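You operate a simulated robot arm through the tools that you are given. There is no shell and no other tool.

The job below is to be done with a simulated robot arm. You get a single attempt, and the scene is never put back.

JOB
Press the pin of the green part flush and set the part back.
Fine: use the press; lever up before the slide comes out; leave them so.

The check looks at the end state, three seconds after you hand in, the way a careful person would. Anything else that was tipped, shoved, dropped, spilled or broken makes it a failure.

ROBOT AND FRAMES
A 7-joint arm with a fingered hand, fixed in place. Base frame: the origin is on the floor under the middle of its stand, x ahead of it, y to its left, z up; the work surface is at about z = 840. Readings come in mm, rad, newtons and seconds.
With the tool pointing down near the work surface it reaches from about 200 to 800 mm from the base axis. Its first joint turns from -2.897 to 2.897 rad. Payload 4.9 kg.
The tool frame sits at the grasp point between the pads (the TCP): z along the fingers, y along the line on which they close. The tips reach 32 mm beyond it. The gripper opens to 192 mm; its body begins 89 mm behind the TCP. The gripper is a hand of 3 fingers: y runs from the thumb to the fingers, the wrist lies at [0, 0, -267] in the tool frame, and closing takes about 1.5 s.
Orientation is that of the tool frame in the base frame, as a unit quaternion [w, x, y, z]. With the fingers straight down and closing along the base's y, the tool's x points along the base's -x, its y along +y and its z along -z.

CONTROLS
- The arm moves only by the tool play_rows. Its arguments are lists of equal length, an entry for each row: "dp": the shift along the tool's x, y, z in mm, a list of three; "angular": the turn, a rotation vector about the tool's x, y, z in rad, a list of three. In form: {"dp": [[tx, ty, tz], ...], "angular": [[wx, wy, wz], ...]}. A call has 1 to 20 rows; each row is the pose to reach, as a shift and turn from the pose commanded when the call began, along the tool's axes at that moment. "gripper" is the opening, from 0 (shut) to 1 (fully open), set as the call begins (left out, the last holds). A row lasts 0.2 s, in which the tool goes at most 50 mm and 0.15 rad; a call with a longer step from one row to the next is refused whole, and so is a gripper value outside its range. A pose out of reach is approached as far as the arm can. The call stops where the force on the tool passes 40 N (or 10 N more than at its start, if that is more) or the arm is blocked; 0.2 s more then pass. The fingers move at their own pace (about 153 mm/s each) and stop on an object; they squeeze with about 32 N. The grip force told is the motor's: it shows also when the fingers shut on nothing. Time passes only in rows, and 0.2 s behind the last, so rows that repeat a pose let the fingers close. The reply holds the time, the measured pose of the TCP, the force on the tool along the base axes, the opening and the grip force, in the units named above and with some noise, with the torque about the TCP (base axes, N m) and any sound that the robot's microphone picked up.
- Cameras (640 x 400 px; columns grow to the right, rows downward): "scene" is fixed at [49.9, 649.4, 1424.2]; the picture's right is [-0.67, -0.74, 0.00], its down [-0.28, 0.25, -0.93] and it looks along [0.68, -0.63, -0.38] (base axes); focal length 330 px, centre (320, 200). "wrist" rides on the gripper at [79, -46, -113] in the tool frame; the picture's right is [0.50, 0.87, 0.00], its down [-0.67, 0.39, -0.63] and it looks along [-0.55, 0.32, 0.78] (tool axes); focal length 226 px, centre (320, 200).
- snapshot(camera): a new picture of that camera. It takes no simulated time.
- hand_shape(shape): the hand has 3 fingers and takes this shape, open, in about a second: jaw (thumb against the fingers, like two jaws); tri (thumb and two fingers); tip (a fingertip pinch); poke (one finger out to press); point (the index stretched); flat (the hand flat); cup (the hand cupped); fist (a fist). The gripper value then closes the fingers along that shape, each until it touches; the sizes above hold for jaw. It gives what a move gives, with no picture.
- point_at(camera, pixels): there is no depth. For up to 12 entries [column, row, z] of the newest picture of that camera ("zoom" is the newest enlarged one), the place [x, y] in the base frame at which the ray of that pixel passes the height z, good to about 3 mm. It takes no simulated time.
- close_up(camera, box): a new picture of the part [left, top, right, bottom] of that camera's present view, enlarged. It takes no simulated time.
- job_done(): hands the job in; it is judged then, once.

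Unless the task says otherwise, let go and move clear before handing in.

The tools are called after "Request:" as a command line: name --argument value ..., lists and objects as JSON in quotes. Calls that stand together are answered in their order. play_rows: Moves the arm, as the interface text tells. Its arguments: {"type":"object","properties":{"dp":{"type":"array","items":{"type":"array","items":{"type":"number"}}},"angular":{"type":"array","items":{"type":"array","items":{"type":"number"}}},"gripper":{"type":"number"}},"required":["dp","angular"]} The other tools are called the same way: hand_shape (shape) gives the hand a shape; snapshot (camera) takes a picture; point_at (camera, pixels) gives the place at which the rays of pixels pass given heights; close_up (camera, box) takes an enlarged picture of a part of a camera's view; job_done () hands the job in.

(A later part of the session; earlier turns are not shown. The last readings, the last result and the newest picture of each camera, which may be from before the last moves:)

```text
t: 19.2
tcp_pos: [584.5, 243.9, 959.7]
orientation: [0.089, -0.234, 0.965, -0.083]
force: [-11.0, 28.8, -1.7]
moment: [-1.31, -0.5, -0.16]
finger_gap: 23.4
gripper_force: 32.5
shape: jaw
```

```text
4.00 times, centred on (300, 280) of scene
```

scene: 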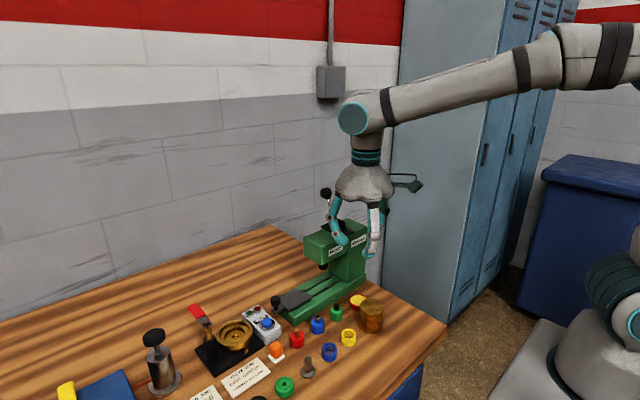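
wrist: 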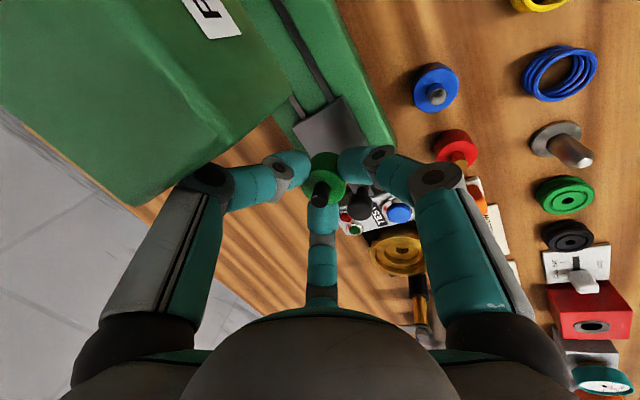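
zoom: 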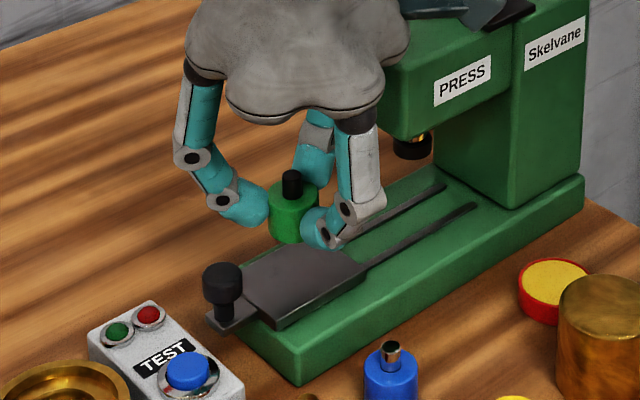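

The readings show 29 N along +y with a moment putting the contact ~45 mm above the TCP: the thumb's knuckle is against the press head's front. I'll back off along +y right away and re-check.

Request:
play_rows --dp '[[-5, 8.8, -1.2], [-11.6, 22, -3.0], [-18.5, 35.2, -4.8], [-18.5, 35.2, -4.8]]' --angular '[[0, 0, 0], [0, 0, 0], [0, 0, 0], [0, 0, 0]]'

Request:
close_up --camera "wrist" --box '[220, 80, 420, 250]'

Request:
close_up --camera "scene" --box '[230, 230, 370, 330]'

```text
t: 20.2
tcp_pos: [586.0, 283.9, 958.8]
orientation: [0.088, -0.233, 0.965, -0.084]
force: [-0.4, -0.3, -1.6]
moment: [0.03, 0.02, 0.0]
finger_gap: 24.3
gripper_force: 31.6
shape: jaw
```

```text
2.35 times, centred on (320, 165) of wrist
```

zoom: 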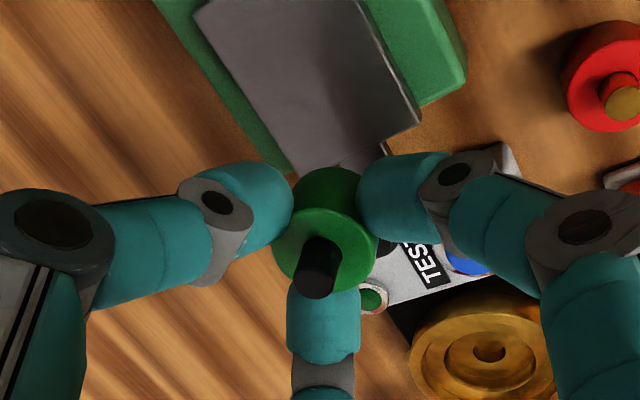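

```text
4.00 times, centred on (300, 280) of scene
```

zoom: 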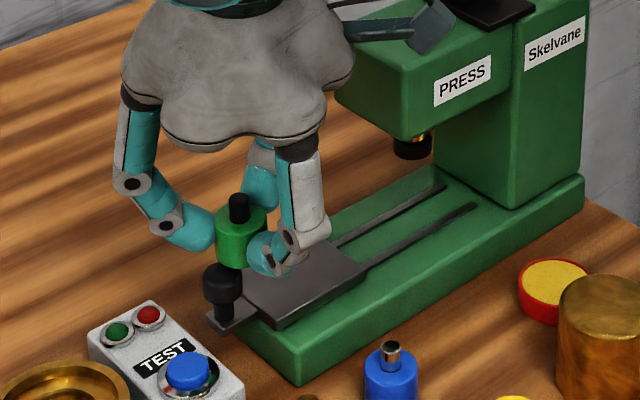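

Force is back to zero and the press hasn't moved (base corner still at zoom (300,383)). The grip gap went from 26.0 to 24.3 mm, so I'll zoom to see whether the part tilted in the fingers.

Request:
close_up --camera "wrist" --box '[285, 140, 365, 215]'

Request:
close_up --camera "scene" --box '[260, 260, 320, 310]'

```text
5.33 times, centred on (325, 178) of wrist
```

zoom: 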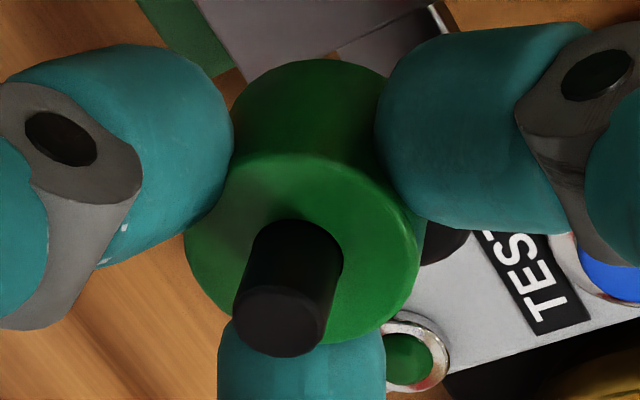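

```text
8.00 times, centred on (290, 285) of scene
```

zoom: 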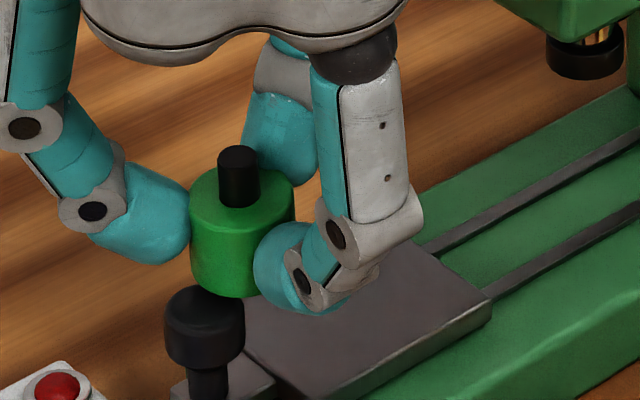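

The part is still upright within a couple of degrees. To place it without the thumb hitting the head, I'll raise 15 mm and rotate the hand −80° about the vertical so the gap between fingers faces the press head.

Request:
play_rows --dp '[[-2, -3, -14.55], [-2, -3, -14.55], [-2, -3, -14.55], [-2, -3, -14.55], [-2, -3, -14.55], [-2, -3, -14.55], [-2, -3, -14.55], [-2, -3, -14.55], [-2, -3, -14.55], [-2, -3, -14.55], [-2, -3, -14.55], [-2, -3, -14.55]]' --angular '[[0, 0, 0], [0.0186, 0.0281, 0.1354], [0.0372, 0.0562, 0.2708], [0.0558, 0.0843, 0.4062], [0.0744, 0.1124, 0.5416], [0.093, 0.1405, 0.677], [0.1116, 0.1686, 0.8124], [0.1302, 0.1967, 0.9478], [0.1488, 0.2248, 1.0832], [0.1674, 0.2529, 1.2186], [0.186, 0.281, 1.354], [0.186, 0.281, 1.354]]'

Request:
snapshot --camera "wrist"

Request:
snapshot --camera "scene"

```text
t: 22.9
tcp_pos: [586.1, 282.6, 974.3]
orientation: [0.015, 0.442, 0.889, -0.121]
force: [-1.3, 0.3, -1.8]
moment: [-0.01, 0.01, 0.03]
finger_gap: 24.7
gripper_force: 31.8
shape: jaw
```

```text
taken
```

wrist: 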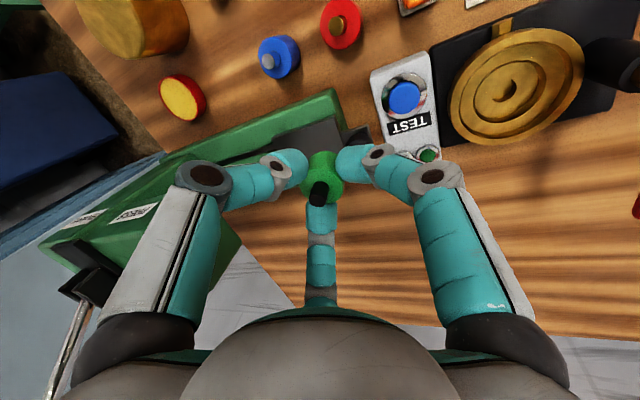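

```text
taken
```

scene: 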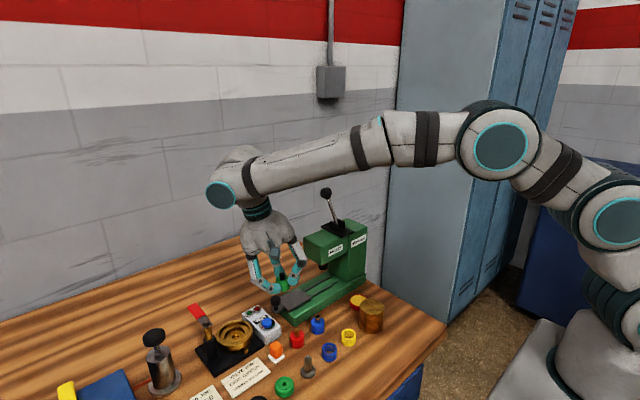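

Rotation went cleanly (force ≈0) and the part remains upright. I'll zoom in the scene on the held part and the plate to calibrate where the part sits relative to the plate.

Request:
close_up --camera "scene" --box '[250, 250, 330, 310]'

Request:
close_up --camera "wrist" --box '[240, 80, 400, 220]'

```text
6.67 times, centred on (290, 280) of scene
```

zoom: 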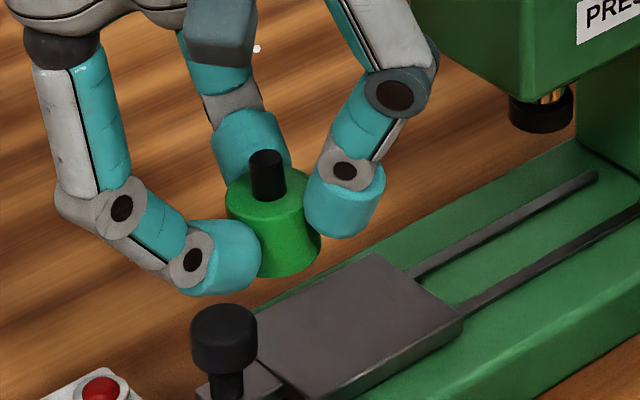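

```text
2.86 times, centred on (320, 150) of wrist
```

zoom: 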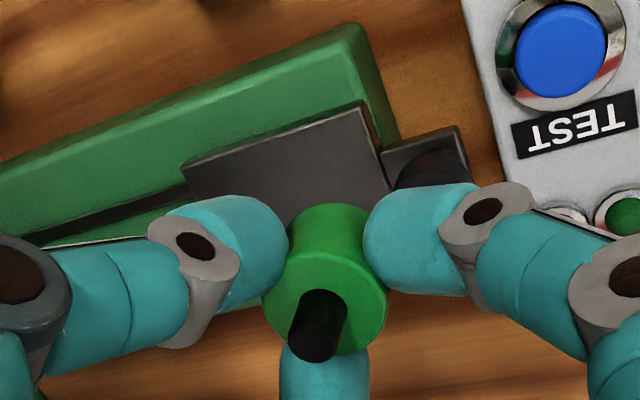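

The part appears tilted about 6° (top toward +x+y) after the knuckle bump, so I'll correct the tool tilt by that. First I'll measure plate corners A (183,163) and B (360,103) and the tab from this view.

Request:
point_at --camera "zoom" --pixels '[[183, 163, 880], [183, 163, 880], [183, 163, 886], [183, 163, 886], [360, 103, 880], [360, 103, 880], [360, 103, 886], [360, 103, 886], [457, 126, 880], [457, 126, 880], [388, 190, 880], [388, 190, 880]]'

Request:
snapshot --camera "scene"

Request:
point_at --camera "scene" --pixels '[[294, 297.6, 880], [294, 297.6, 880], [294, 297.6, 886], [294, 297.6, 886], [289, 310, 880], [289, 310, 880], [311.4, 297, 880], [311.4, 297, 880], [297.6, 288, 880], [297.6, 288, 880], [289, 310, 886], [311.4, 297, 886]]'

```text
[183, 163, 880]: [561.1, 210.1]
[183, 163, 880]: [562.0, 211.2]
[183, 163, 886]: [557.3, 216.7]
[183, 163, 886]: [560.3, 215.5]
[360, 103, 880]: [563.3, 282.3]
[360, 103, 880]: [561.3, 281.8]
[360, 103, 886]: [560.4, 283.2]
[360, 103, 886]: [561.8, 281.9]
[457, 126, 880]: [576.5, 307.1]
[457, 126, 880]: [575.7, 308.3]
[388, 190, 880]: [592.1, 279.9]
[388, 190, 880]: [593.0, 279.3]
```

```text
taken
```

scene: 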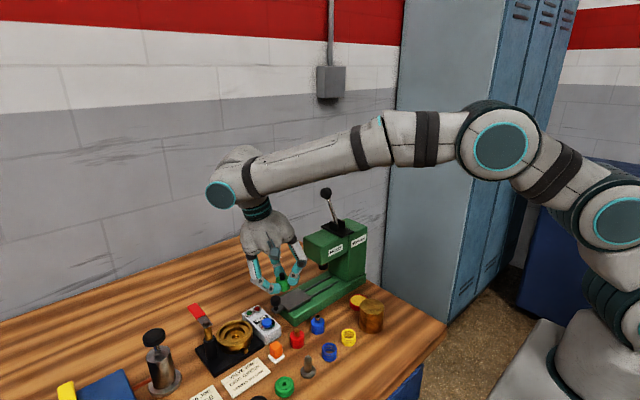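

```text
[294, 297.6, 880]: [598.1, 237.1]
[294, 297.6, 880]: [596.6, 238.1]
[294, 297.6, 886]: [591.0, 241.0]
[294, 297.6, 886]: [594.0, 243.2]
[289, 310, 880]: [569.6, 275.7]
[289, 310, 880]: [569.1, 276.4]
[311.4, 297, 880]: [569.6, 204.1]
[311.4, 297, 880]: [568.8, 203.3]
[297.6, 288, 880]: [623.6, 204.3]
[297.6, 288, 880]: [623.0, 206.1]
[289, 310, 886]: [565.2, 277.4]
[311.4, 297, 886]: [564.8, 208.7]
```

Using only wrist views (which matched the real grasp better), the plate top is z≈873 with corners near (564,207), (565,280), (619,211–283), so its centre is ≈(592,244). I'll correct the tilt by 6° and move the part over that centre.

Request:
play_rows --dp '[[-8, -3.8, 1.9], [-16, -7.5, 3.8], [-24, -11.3, 5.7], [-32.1, -15.1, 7.57], [-32.1, -15.1, 7.57]]' --angular '[[-0.024, 0.0103, 0.0012], [-0.048, 0.0206, 0.0024], [-0.072, 0.031, 0.0035], [-0.0965, 0.0413, 0.0047], [-0.0965, 0.0413, 0.0047]]'

Request:
close_up --camera "scene" --box '[250, 240, 350, 320]'

Request:
close_up --camera "wrist" --box '[240, 80, 400, 220]'

```text
t: 24.1
tcp_pos: [592.2, 246.4, 974.3]
orientation: [0.017, 0.445, 0.893, -0.07]
force: [0.1, 0.3, -2.4]
moment: [0.0, -0.04, 0.0]
finger_gap: 24.9
gripper_force: 32.4
shape: jaw
```

```text
5.00 times, centred on (300, 280) of scene
```

zoom: 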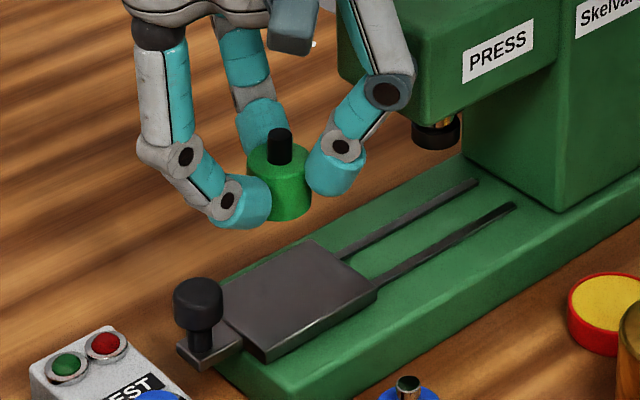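

```text
2.86 times, centred on (320, 150) of wrist
```

zoom: 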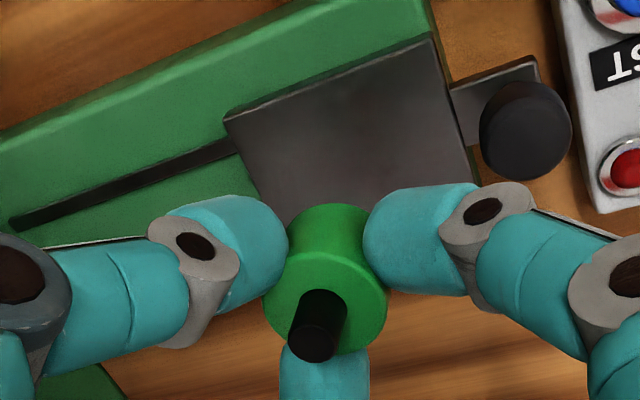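

The part now looks vertical (pin from (278,130) to (279,165)). I'll check the alignment numerically with the scene rays for the part bottom and the plate centre.

Request:
snapshot --camera "scene"

Request:
point_at --camera "scene" --pixels '[[292.6, 281.2, 932], [292.6, 281.2, 932], [292.6, 281.2, 940], [295.7, 267.5, 975], [295.7, 267.5, 970], [298.3, 297.3, 873], [298.3, 297.3, 873], [298.3, 297.3, 880], [298.3, 297.3, 886], [293, 310, 873], [315, 296.6, 873], [302.4, 287.6, 873]]'

```text
taken
```

scene: 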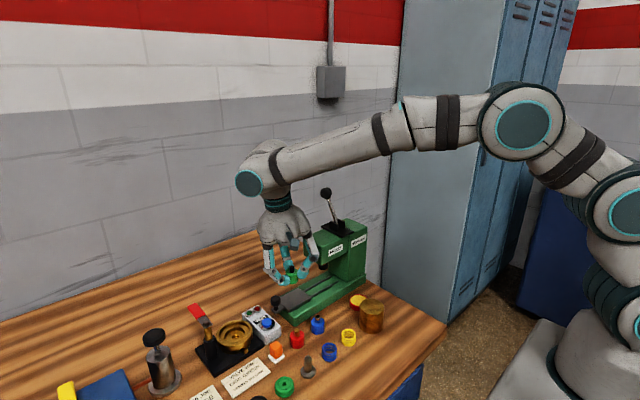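

```text
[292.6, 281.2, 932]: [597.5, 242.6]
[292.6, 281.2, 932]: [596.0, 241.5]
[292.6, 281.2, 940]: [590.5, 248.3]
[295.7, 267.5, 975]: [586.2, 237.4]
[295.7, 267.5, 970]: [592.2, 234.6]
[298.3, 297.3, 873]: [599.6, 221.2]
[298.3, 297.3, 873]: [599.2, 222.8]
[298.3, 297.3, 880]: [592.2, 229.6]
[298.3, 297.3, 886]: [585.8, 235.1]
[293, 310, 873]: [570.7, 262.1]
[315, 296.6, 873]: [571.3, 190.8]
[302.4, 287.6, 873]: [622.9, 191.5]
```

Scene rays put the part bottom within about 2 mm laterally of the plate's centre. I'll descend 40 mm and re-check where parallax is smaller.

Request:
play_rows --dp '[[1.25, 1.5, 13.2], [2.5, 2.9, 26.4], [3.7, 4.4, 39.6], [3.7, 4.4, 39.6]]' --angular '[[0, 0, 0], [0, 0, 0], [0, 0, 0], [0, 0, 0]]'

Request:
close_up --camera "scene" --box '[260, 260, 340, 320]'

Request:
close_up --camera "wrist" --box '[240, 80, 400, 220]'

```text
t: 25.1
tcp_pos: [592.1, 248.4, 934.5]
orientation: [0.02, 0.444, 0.893, -0.07]
force: [-0.4, -2.2, 1.2]
moment: [0.07, 0.02, 0.03]
finger_gap: 24.6
gripper_force: 32.1
shape: jaw
```

```text
6.67 times, centred on (300, 290) of scene
```

zoom: 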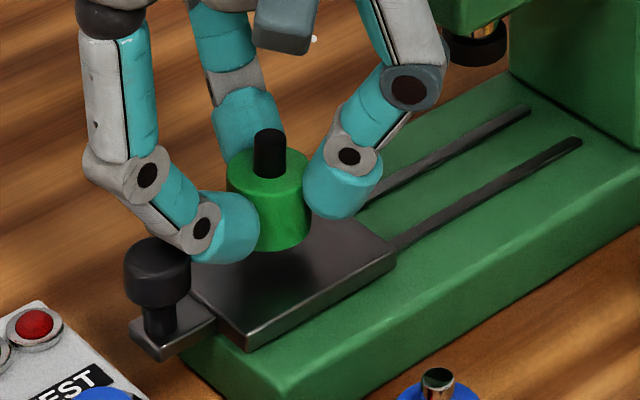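

```text
2.86 times, centred on (320, 150) of wrist
```

zoom: 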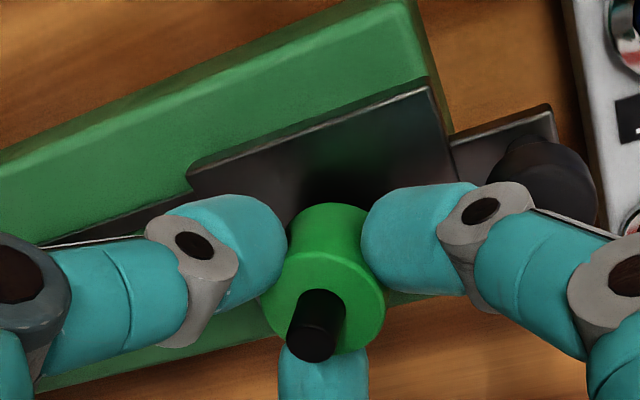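

Nearly there with no significant contact. I'll measure plate corners A (187,170) and B (432,80) from this closer wrist view at several heights to settle the plate's height and centre.

Request:
point_at --camera "zoom" --pixels '[[187, 170, 873], [187, 170, 873], [187, 170, 873], [187, 170, 883], [187, 170, 883], [187, 170, 883], [432, 80, 873], [432, 80, 873], [432, 80, 873], [432, 80, 883], [432, 80, 883], [432, 80, 883]]'

```text
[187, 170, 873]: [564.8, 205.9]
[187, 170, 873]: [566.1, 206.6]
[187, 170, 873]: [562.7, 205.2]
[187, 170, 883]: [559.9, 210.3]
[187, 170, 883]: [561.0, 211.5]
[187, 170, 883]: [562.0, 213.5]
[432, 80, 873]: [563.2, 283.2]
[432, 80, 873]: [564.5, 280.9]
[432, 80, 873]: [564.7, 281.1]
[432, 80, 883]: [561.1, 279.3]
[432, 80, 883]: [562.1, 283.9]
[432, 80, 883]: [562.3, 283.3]
```

Wrist views agree on plate top z≈872 and centre ≈(592,244); the part axis is now at ≈(591,245.5). I'll lower another 15 mm with a 1–2 mm sideways trim and then feel for contact in small steps.

Request:
play_rows --dp '[[0.35, -0.1, 5], [0.7, -0.25, 10], [1.05, -0.36, 15.1], [1.05, -0.36, 15.1]]' --angular '[[0, 0, 0], [0, 0, 0], [0, 0, 0], [0, 0, 0]]'

Request:
close_up --camera "scene" --box '[260, 260, 340, 320]'

```text
t: 25.8
tcp_pos: [595.4, 246.1, 932.9]
orientation: [0.023, 0.445, 0.893, -0.064]
force: [-5.2, -7.4, 11.7]
moment: [0.35, 0.18, 0.24]
finger_gap: 25.8
gripper_force: 31.9
shape: jaw
stopped in row 3: the force on the tool passed its limit at 46 N (the readings are from after the stop); the commanded pose is now the measured one
```

```text
6.67 times, centred on (300, 290) of scene
```

zoom: 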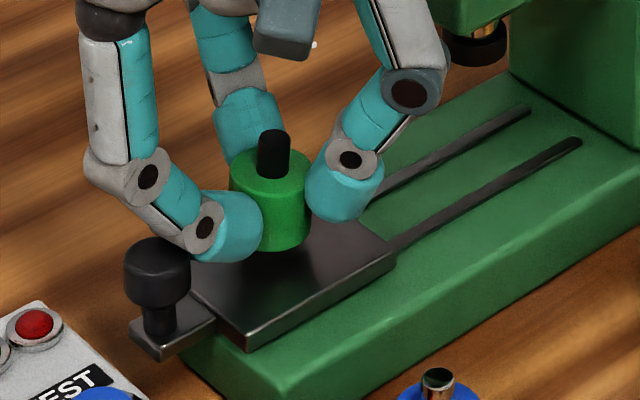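

The stop's force/moment place the contact about 49 mm to +y of the TCP at z≈900: the finger pointing +y came down on the knob's top. I'll lift straight up 50 mm, shift +y and inspect.

Request:
play_rows --dp '[[-1.6, -1.6, -16.5], [-4.9, -4.7, -49.5], [7, 4.3, -51.5], [18.9, 13.2, -53.6], [18.9, 13.2, -53.6]]' --angular '[[0, 0, 0], [0, 0, 0], [0, 0, 0], [0, 0, 0], [0, 0, 0]]'

Request:
close_up --camera "scene" --box '[240, 230, 340, 320]'

Request:
close_up --camera "wrist" --box '[240, 80, 400, 220]'

```text
t: 26.9
tcp_pos: [595.4, 278.1, 980.2]
orientation: [0.023, 0.445, 0.893, -0.064]
force: [0.3, 0.4, -1.1]
moment: [-0.01, 0.02, 0.01]
finger_gap: 25.9
gripper_force: 32.0
shape: jaw
```

```text
4.44 times, centred on (290, 275) of scene
```

zoom: 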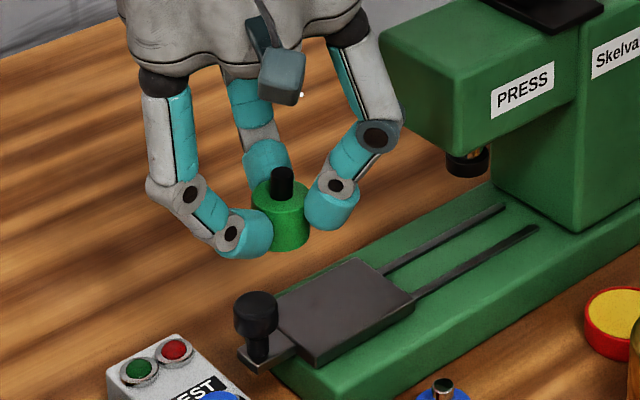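

```text
2.86 times, centred on (320, 150) of wrist
```

zoom: 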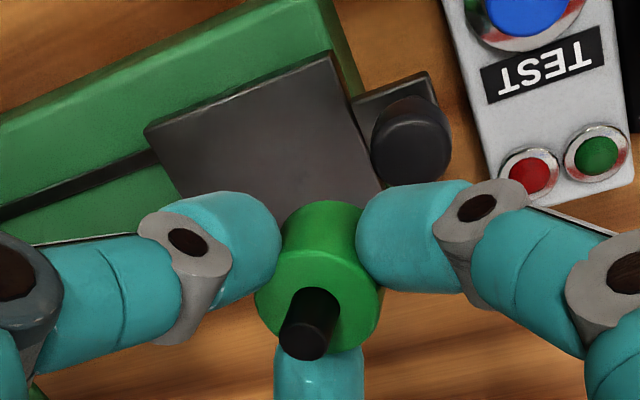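

I need the part's present tilt in the grip, so I'll zoom strongly on it in both views.

Request:
close_up --camera "scene" --box '[268, 258, 308, 288]'

Request:
close_up --camera "wrist" --box '[290, 145, 350, 215]'

```text
13.33 times, centred on (288, 273) of scene
```

zoom: 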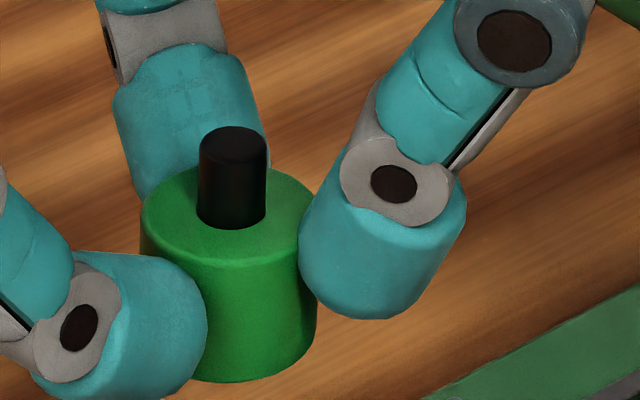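

```text
5.71 times, centred on (320, 180) of wrist
```

zoom: 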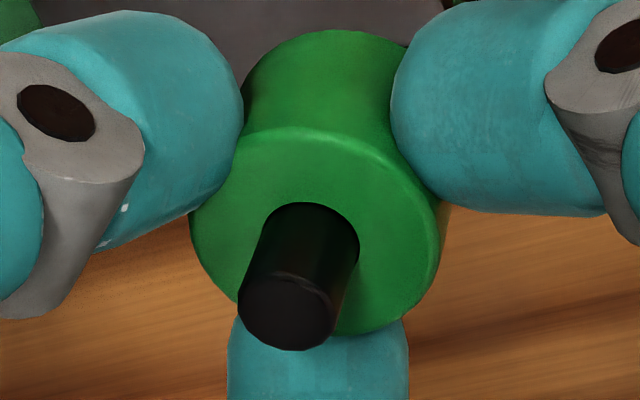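

The part currently leans about 4–5° relative to upright. I'll rotate the hand +29° about vertical and add lean toward +y, so the fingers straddle both the knob and the press head and the part ends near upright.

Request:
play_rows --dp '[[0, 0, 0], [0, 0, 0], [0, 0, 0], [0, 0, 0], [0, 0, 0]]' --angular '[[0.0147, -0.0309, -0.1261], [0.0294, -0.0617, -0.2522], [0.0441, -0.0926, -0.3782], [0.0588, -0.1234, -0.5043], [0.0588, -0.1234, -0.5043]]'

Request:
close_up --camera "scene" --box '[240, 220, 340, 320]'

Request:
close_up --camera "scene" --box '[268, 258, 308, 288]'

Request:
close_up --camera "wrist" --box '[240, 80, 400, 220]'

```text
t: 28.1
tcp_pos: [594.6, 277.9, 979.9]
orientation: [0.047, 0.205, 0.97, -0.121]
force: [-0.4, -0.5, -1.3]
moment: [0.04, -0.02, 0.01]
finger_gap: 25.7
gripper_force: 31.8
shape: jaw
```

```text
4.00 times, centred on (290, 270) of scene
```

zoom: 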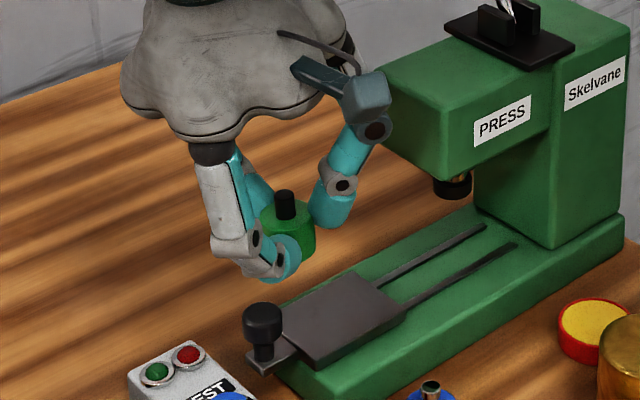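

```text
13.33 times, centred on (288, 273) of scene
```

zoom: 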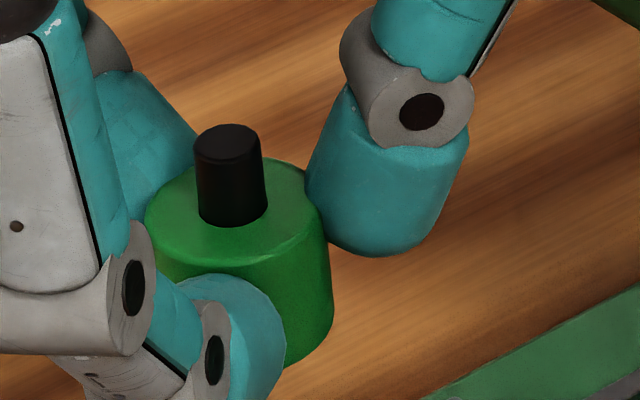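

```text
2.86 times, centred on (320, 150) of wrist
```

zoom: 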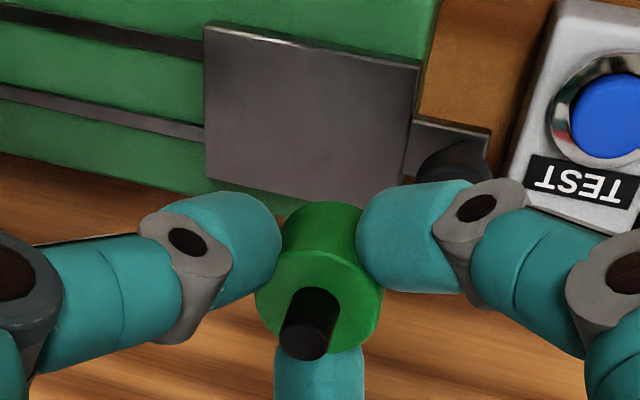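

This view shows the plate well: corners near (205,25), (418,68), (207,180). I'll query these at z=873 to pin down the plate's position before lowering.

Request:
point_at --camera "zoom" --pixels '[[205, 25, 873], [205, 25, 873], [205, 25, 873], [418, 68, 873], [418, 68, 873], [418, 68, 873], [207, 180, 873], [207, 180, 873], [207, 180, 873], [205, 25, 880], [418, 68, 880], [207, 180, 880]]'

Request:
point_at --camera "zoom" --pixels '[[490, 130, 873], [490, 130, 873], [405, 180, 873], [405, 180, 873], [200, 48, 866], [200, 48, 866], [205, 130, 866], [205, 130, 866], [5, 12, 866], [5, 92, 866], [455, 165, 905], [455, 165, 905]]'

```text
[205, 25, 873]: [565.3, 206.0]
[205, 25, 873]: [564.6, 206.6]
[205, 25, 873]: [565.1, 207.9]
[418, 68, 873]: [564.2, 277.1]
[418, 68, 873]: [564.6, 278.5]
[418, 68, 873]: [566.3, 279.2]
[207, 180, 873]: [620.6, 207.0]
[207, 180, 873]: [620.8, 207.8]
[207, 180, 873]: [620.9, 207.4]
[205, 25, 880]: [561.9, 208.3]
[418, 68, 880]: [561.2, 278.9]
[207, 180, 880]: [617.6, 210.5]
```

```text
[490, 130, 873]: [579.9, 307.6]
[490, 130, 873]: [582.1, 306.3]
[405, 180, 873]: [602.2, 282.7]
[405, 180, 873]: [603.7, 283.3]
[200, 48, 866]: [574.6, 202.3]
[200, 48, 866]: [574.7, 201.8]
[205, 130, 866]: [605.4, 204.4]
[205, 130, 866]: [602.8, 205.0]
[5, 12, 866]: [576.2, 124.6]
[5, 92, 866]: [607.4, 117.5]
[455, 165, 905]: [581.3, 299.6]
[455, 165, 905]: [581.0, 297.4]
```

The plate at z=873 is well determined: corners (565,207), (565,278), (621,207), centre ≈(592.5,242.5). I'll move over it, checking for head contact before descending.

Request:
play_rows --dp '[[-3.5, -12.6, 3.3], [-7.1, -25.3, 6.7], [-7.1, -25.3, 6.7]]' --angular '[[0, 0, 0], [0, 0, 0], [0, 0, 0]]'

Request:
play_rows --dp '[[1.4, 2.2, 9.7], [2.8, 4.3, 19.3], [4.2, 6.5, 29], [5.6, 8.6, 38.6], [5.6, 8.6, 38.6]]' --angular '[[0, 0, 0], [0, 0, 0], [0, 0, 0], [0, 0, 0], [0, 0, 0]]'

Request:
close_up --camera "scene" --box '[255, 240, 345, 320]'

Request:
close_up --camera "wrist" --box '[220, 60, 420, 220]'

```text
t: 28.9
tcp_pos: [591.4, 251.5, 979.6]
orientation: [0.047, 0.204, 0.97, -0.121]
force: [0.4, -0.7, -1.1]
moment: [0.0, 0.02, -0.02]
finger_gap: 25.8
gripper_force: 32.3
shape: jaw
```

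```text
t: 30.1
tcp_pos: [591.7, 250.6, 941.4]
orientation: [0.048, 0.204, 0.97, -0.121]
force: [-0.3, 0.2, -1.7]
moment: [-0.01, -0.03, 0.01]
finger_gap: 25.6
gripper_force: 31.8
shape: jaw
```

```text
5.00 times, centred on (300, 280) of scene
```

zoom: 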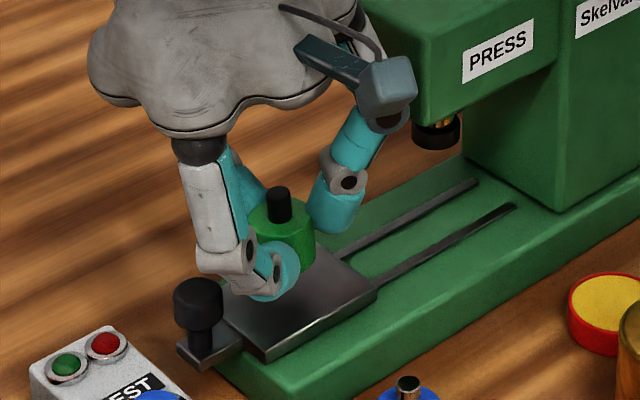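

```text
2.50 times, centred on (320, 140) of wrist
```

zoom: 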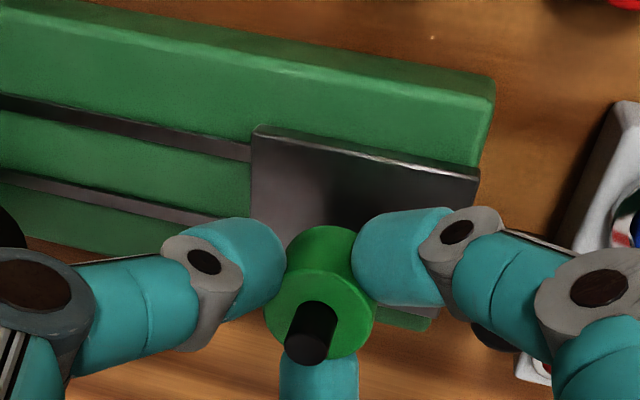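

No contact at TCP z=941. I'll lower another 18 mm gradually.

Request:
play_rows --dp '[[0.63, 0.97, 4.35], [1.27, 1.94, 8.7], [1.9, 2.91, 13.0], [2.53, 3.88, 17.4], [2.53, 3.88, 17.4]]' --angular '[[0, 0, 0], [0, 0, 0], [0, 0, 0], [0, 0, 0], [0, 0, 0]]'

Request:
close_up --camera "scene" --box '[260, 260, 330, 312]'

Request:
close_up --camera "wrist" --box '[240, 60, 400, 220]'

```text
t: 31.4
tcp_pos: [592.4, 252.9, 922.6]
orientation: [0.048, 0.204, 0.97, -0.12]
force: [-0.8, -1.4, 5.6]
moment: [0.04, 0.06, 0.01]
finger_gap: 25.7
gripper_force: 31.9
shape: jaw
```

```text
7.69 times, centred on (295, 286) of scene
```

zoom: 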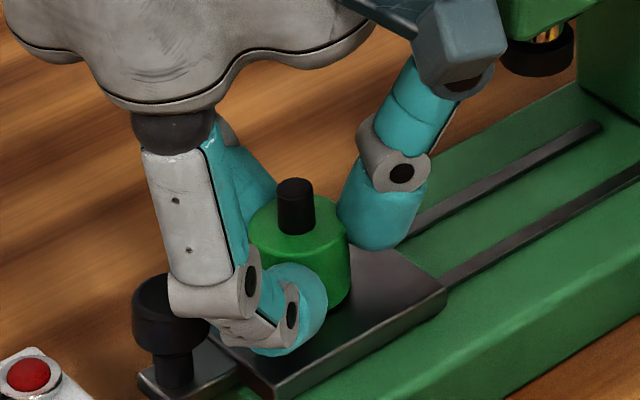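

```text
2.50 times, centred on (320, 140) of wrist
```

zoom: 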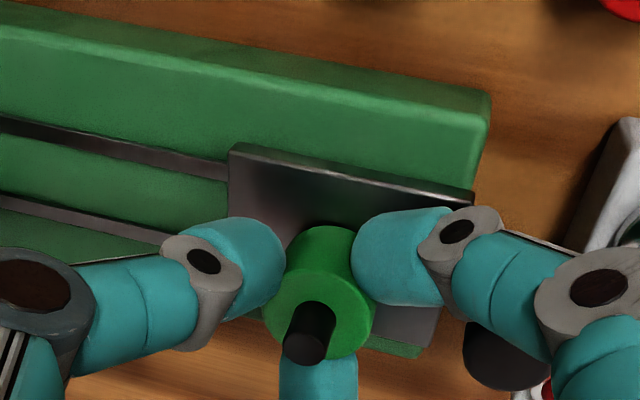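

A light 5.6 N upward force says something has just touched the plate. I'll zoom to see whether it's the part's bottom or the front fingertip.

Request:
close_up --camera "scene" --box '[280, 275, 312, 303]'

Request:
close_up --camera "wrist" --box '[290, 130, 370, 200]'

```text
14.29 times, centred on (296, 289) of scene
```

zoom: 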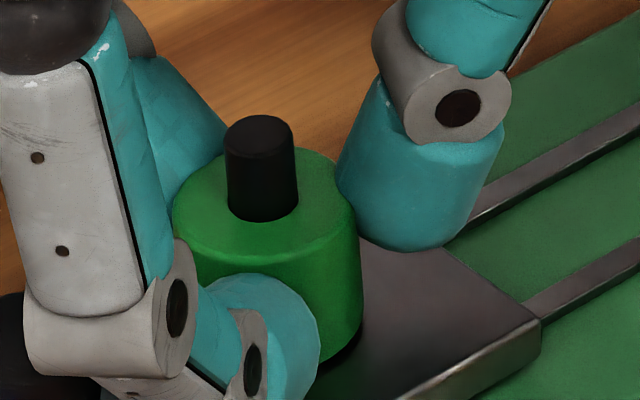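

```text
5.71 times, centred on (330, 165) of wrist
```

zoom: 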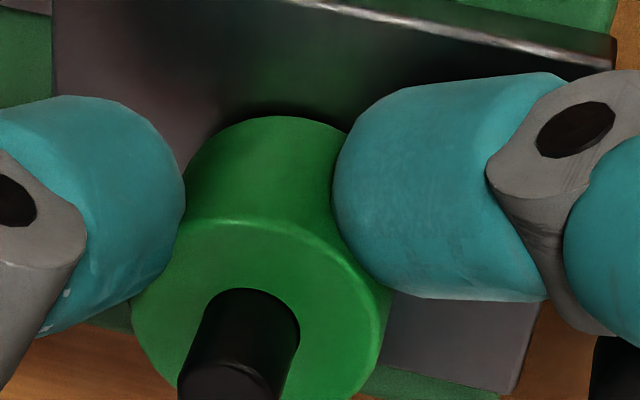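

The contact shadow shows the part's +y bottom edge just touching the plate, which fixes the plate top near z≈882. I'll re-measure plate corners at that height from this view to trim the position.

Request:
close_up --camera "wrist" --box '[240, 60, 400, 220]'

Request:
point_at --camera "zoom" --pixels '[[232, 145, 882], [232, 145, 882], [232, 145, 882], [475, 195, 882], [475, 195, 882], [475, 195, 882], [434, 345, 882], [434, 345, 882], [232, 145, 873], [475, 195, 873], [434, 345, 873], [434, 345, 873]]'

```text
2.50 times, centred on (320, 140) of wrist
```

zoom: 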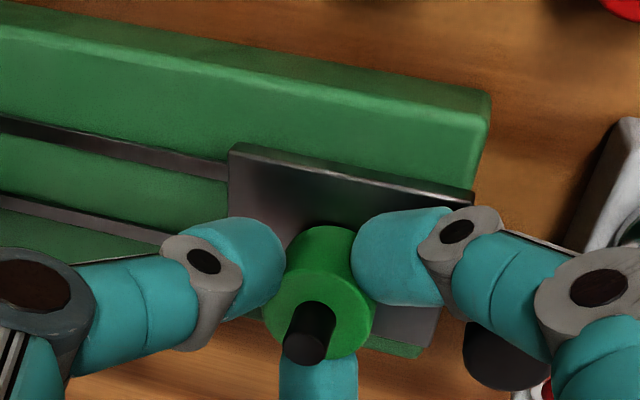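

```text
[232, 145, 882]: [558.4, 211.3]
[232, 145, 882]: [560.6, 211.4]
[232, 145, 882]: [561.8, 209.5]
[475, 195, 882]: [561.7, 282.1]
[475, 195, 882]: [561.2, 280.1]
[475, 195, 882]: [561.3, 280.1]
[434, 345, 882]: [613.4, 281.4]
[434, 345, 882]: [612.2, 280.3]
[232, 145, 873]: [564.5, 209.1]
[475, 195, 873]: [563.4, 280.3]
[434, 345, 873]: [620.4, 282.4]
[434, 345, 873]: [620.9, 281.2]
```

At z=882 the plate measures 70×52 mm with centre ≈(587,245.8); the part axis is at ≈(593,247.5). I'll lift 3 mm, shift (−5.5,−1.5) mm, and set it down again.

Request:
play_rows --dp '[[-0.42, -0.65, -2.9], [1.8, -2.4, -2.8], [4.0, -4.2, -2.75], [4.2, -3.9, -1.3], [4.43, -3.58, 0.0], [4.43, -3.58, 0.0]]' --angular '[[0, 0, 0], [0, 0, 0], [0, 0, 0], [0, 0, 0], [0, 0, 0], [0, 0, 0]]'

Request:
close_up --camera "scene" --box '[270, 265, 326, 307]'

```text
t: 32.8
tcp_pos: [586.9, 249.3, 922.5]
orientation: [0.048, 0.205, 0.97, -0.12]
force: [-0.8, -2.3, 9.0]
moment: [0.04, 0.02, 0.05]
finger_gap: 25.9
gripper_force: 32.0
shape: jaw
```

```text
9.52 times, centred on (298, 286) of scene
```

zoom: 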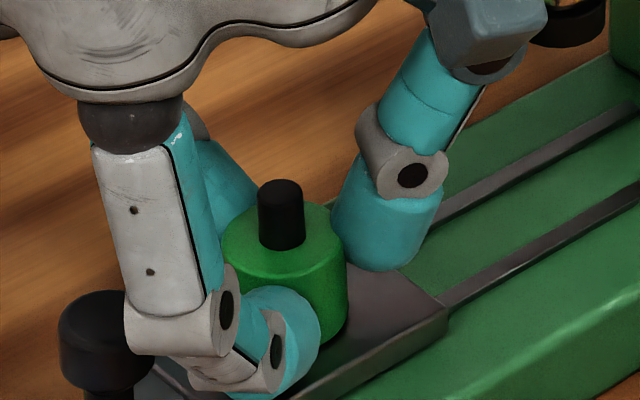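

The part is in contact with the plate (9 N down) near the plate centre. I'll open the fingers just enough to free it and look.

Request:
play_rows --dp '[[0, 0, -0.5], [0, 0, -0.5], [0, 0, -0.5], [0, 0, -0.5]]' --angular '[[0, 0, 0], [0, 0, 0], [0, 0, 0], [0, 0, 0]]' --gripper 0.21

Request:
close_up --camera "scene" --box '[270, 265, 326, 307]'

Request:
close_up --camera "wrist" --box '[240, 60, 400, 220]'

```text
t: 33.8
tcp_pos: [586.4, 248.1, 922.4]
orientation: [0.047, 0.204, 0.97, -0.12]
force: [0.5, -0.5, -0.1]
moment: [-0.01, 0.01, -0.02]
finger_gap: 40.1
gripper_force: 0.1
shape: jaw
```

```text
9.52 times, centred on (298, 286) of scene
```

zoom: 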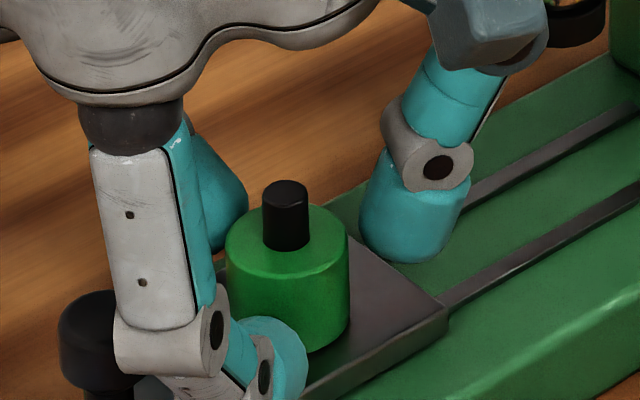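

```text
2.50 times, centred on (320, 140) of wrist
```

zoom: 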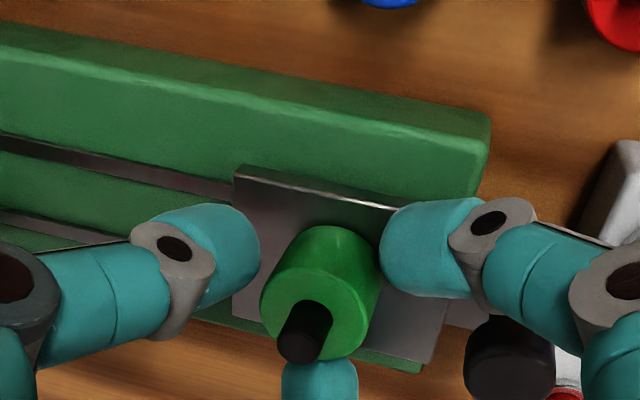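

The part stands upright and free on the plate. I'll raise the hand straight up 70 mm and look at the slide and part from above.

Request:
play_rows --dp '[[-1.4, -2.2, -9.7], [-4.2, -6.5, -29], [-7.0, -10.8, -48.3], [-9.9, -15.1, -67.6], [-9.9, -15.1, -67.6]]' --angular '[[0, 0, 0], [0, 0, 0], [0, 0, 0], [0, 0, 0], [0, 0, 0]]'

Request:
close_up --camera "scene" --box '[250, 240, 350, 330]'

Request:
close_up --camera "wrist" --box '[240, 40, 400, 200]'

```text
t: 35.0
tcp_pos: [585.7, 248.8, 993.8]
orientation: [0.048, 0.204, 0.97, -0.12]
force: [0.8, 0.6, 0.9]
moment: [0.0, 0.02, 0.0]
finger_gap: 40.4
gripper_force: 0.1
shape: jaw
```

```text
4.44 times, centred on (300, 285) of scene
```

zoom: 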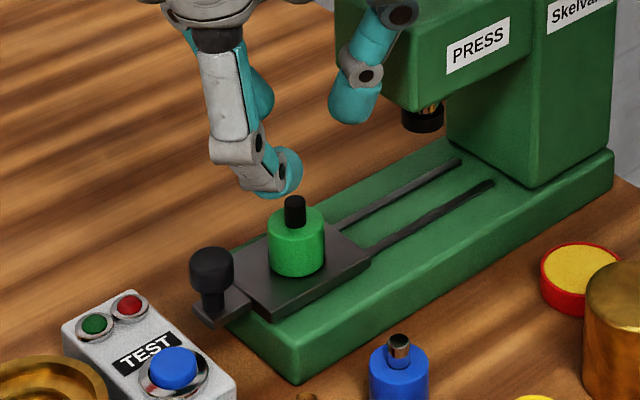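

```text
2.50 times, centred on (320, 120) of wrist
```

zoom: 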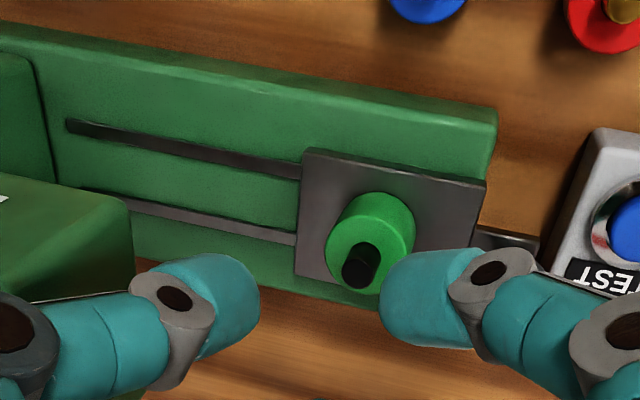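

The part stands well on the plate (wrist zoom: plate 295–487, part at 370). Next I need a hand shape to move the knob; I'll move to open space above and try "poke" there.

Request:
play_rows --dp '[[-4, 5, -40], [-8, 10, -80], [0, 15, -110], [10, 20, -130], [10, 20, -130]]' --angular '[[0, 0, 0], [0, 0, 0], [0, 0, 0], [0, 0, 0], [0, 0, 0]]'

Request:
hand_shape --shape "poke"

Request:
snapshot --camera "wrist"

Request:
snapshot --camera "scene"

```text
t: 36.1
tcp_pos: [580.3, 303.0, 1114.7]
orientation: [0.048, 0.204, 0.97, -0.121]
force: [0.1, -0.4, -0.4]
moment: [0.05, 0.02, 0.02]
finger_gap: 40.2
gripper_force: 0.0
shape: jaw
```

```text
t: 37.0
tcp_pos: [580.2, 302.3, 1113.6]
orientation: [0.047, 0.204, 0.97, -0.121]
force: [-0.1, 0.0, 0.1]
moment: [0.0, -0.02, -0.03]
finger_gap: 0.0
gripper_force: 0.1
shape: poke
```

```text
taken
```

wrist: 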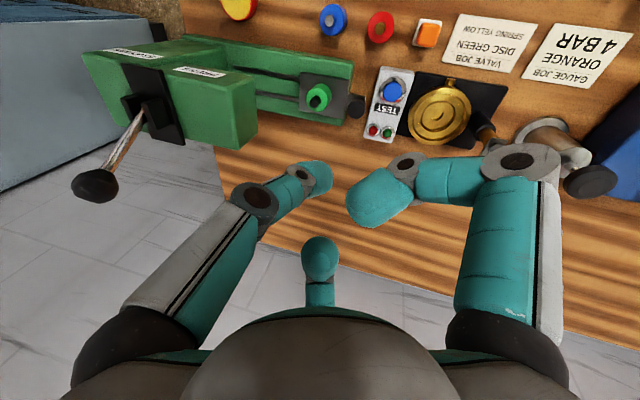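

```text
taken
```

scene: 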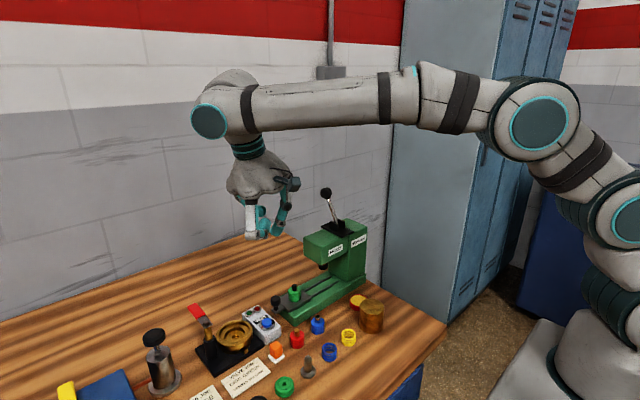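

In poke shape the thumb (wrist image left, tip near (318,178)) extends further than the other two, which curl. I'll zoom in on the hand in the scene to see the geometry.

Request:
close_up --camera "scene" --box '[200, 150, 320, 250]'

Request:
hand_shape --shape "point"

Request:
snapshot --camera "wrist"

Request:
close_up --camera "scene" --box '[200, 150, 320, 250]'

```text
4.00 times, centred on (260, 200) of scene
```

zoom: 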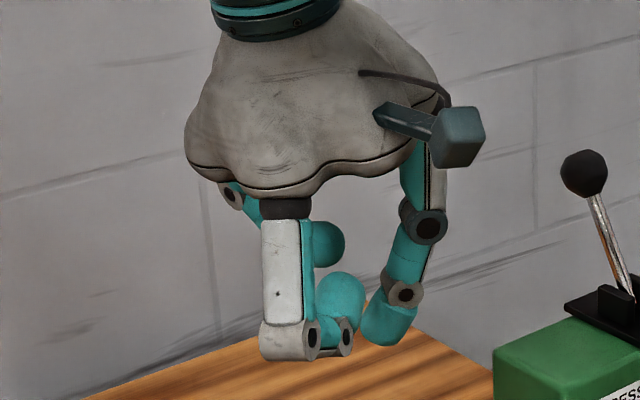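

```text
t: 38.0
tcp_pos: [579.9, 303.6, 1113.3]
orientation: [0.047, 0.203, 0.971, -0.12]
force: [-0.4, 0.0, -0.5]
moment: [0.02, -0.01, 0.0]
finger_gap: 184.4
gripper_force: 0.1
shape: point
```

```text
taken
```

wrist: 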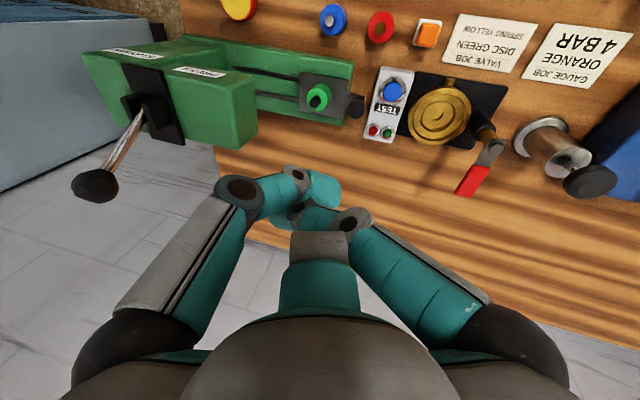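

```text
4.00 times, centred on (260, 200) of scene
```

zoom: 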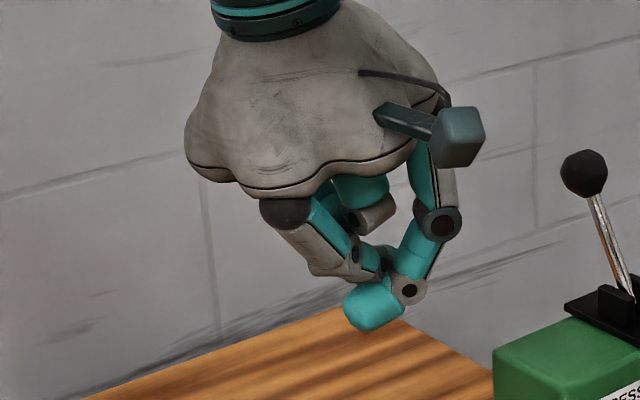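

Neither poke nor point gives a cleaner tool than a three-finger grip, so I'll go back to jaw, partly closed, and inspect the knob and the TEST box next to it for finger room.

Request:
hand_shape --shape "jaw"

Request:
close_up --camera "wrist" --box '[280, 50, 440, 160]'

Request:
close_up --camera "scene" --box '[235, 280, 315, 340]'

```text
t: 38.9
tcp_pos: [580.3, 302.9, 1113.6]
orientation: [0.047, 0.205, 0.97, -0.12]
force: [0.2, 0.3, -0.3]
moment: [0.01, 0.0, -0.01]
finger_gap: 192.0
gripper_force: 0.0
shape: jaw
```

```text
3.64 times, centred on (360, 105) of wrist
```

zoom: 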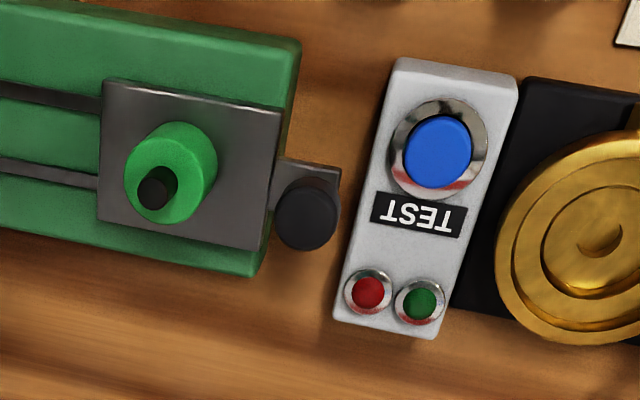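

```text
6.67 times, centred on (275, 310) of scene
```

zoom: 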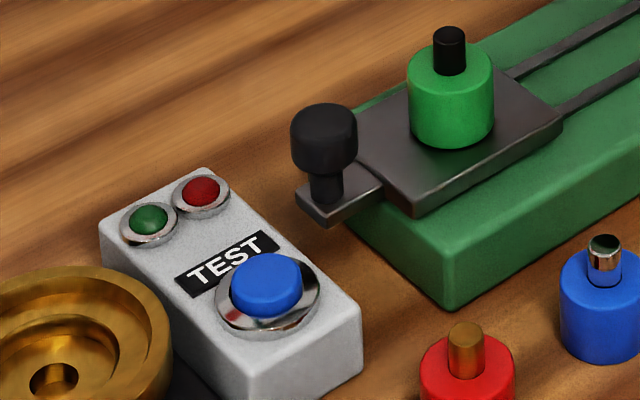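

From above, the plate's centre is at zoom (187,168) while the part's base centre appears near (179,158). I'll convert these and the knob/box features to base coordinates.

Request:
close_up --camera "wrist" --box '[280, 50, 440, 160]'

Request:
point_at --camera "zoom" --pixels '[[103, 80, 880], [280, 113, 880], [265, 250, 880], [98, 222, 880], [187, 168, 880], [187, 168, 880], [179, 158, 880], [179, 158, 880], [164, 181, 907], [164, 181, 907], [154, 192, 919], [154, 192, 919]]'

Request:
point_at --camera "zoom" --pixels '[[305, 220, 907], [305, 220, 907], [340, 170, 880], [270, 160, 880], [335, 315, 865], [395, 60, 865], [515, 75, 865], [440, 338, 865], [368, 290, 872], [368, 290, 872], [438, 150, 880], [8, 95, 866]]'

```text
3.64 times, centred on (360, 105) of wrist
```

zoom: 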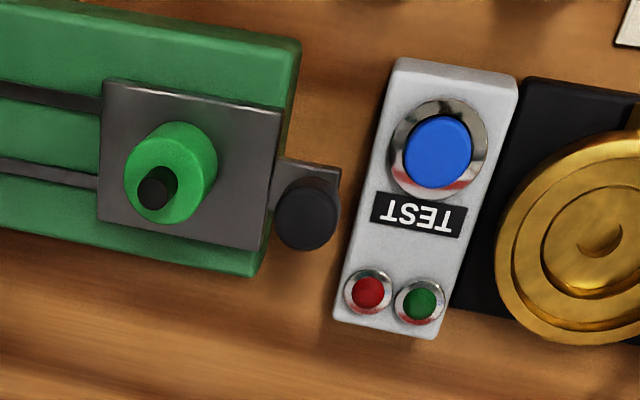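

```text
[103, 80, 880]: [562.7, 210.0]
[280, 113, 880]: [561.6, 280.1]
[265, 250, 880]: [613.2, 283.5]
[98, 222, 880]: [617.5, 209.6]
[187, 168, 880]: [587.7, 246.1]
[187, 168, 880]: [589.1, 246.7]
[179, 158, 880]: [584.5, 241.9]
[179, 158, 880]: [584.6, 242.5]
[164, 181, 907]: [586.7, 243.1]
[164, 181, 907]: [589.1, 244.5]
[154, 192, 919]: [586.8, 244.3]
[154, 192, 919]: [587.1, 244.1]
```

```text
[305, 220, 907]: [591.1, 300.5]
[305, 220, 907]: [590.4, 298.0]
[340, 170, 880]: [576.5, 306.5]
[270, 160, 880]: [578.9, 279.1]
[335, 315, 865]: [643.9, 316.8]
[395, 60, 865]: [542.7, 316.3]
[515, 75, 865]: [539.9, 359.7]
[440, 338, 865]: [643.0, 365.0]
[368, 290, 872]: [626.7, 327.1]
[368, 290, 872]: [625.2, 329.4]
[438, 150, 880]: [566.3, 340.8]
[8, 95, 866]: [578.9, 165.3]
```

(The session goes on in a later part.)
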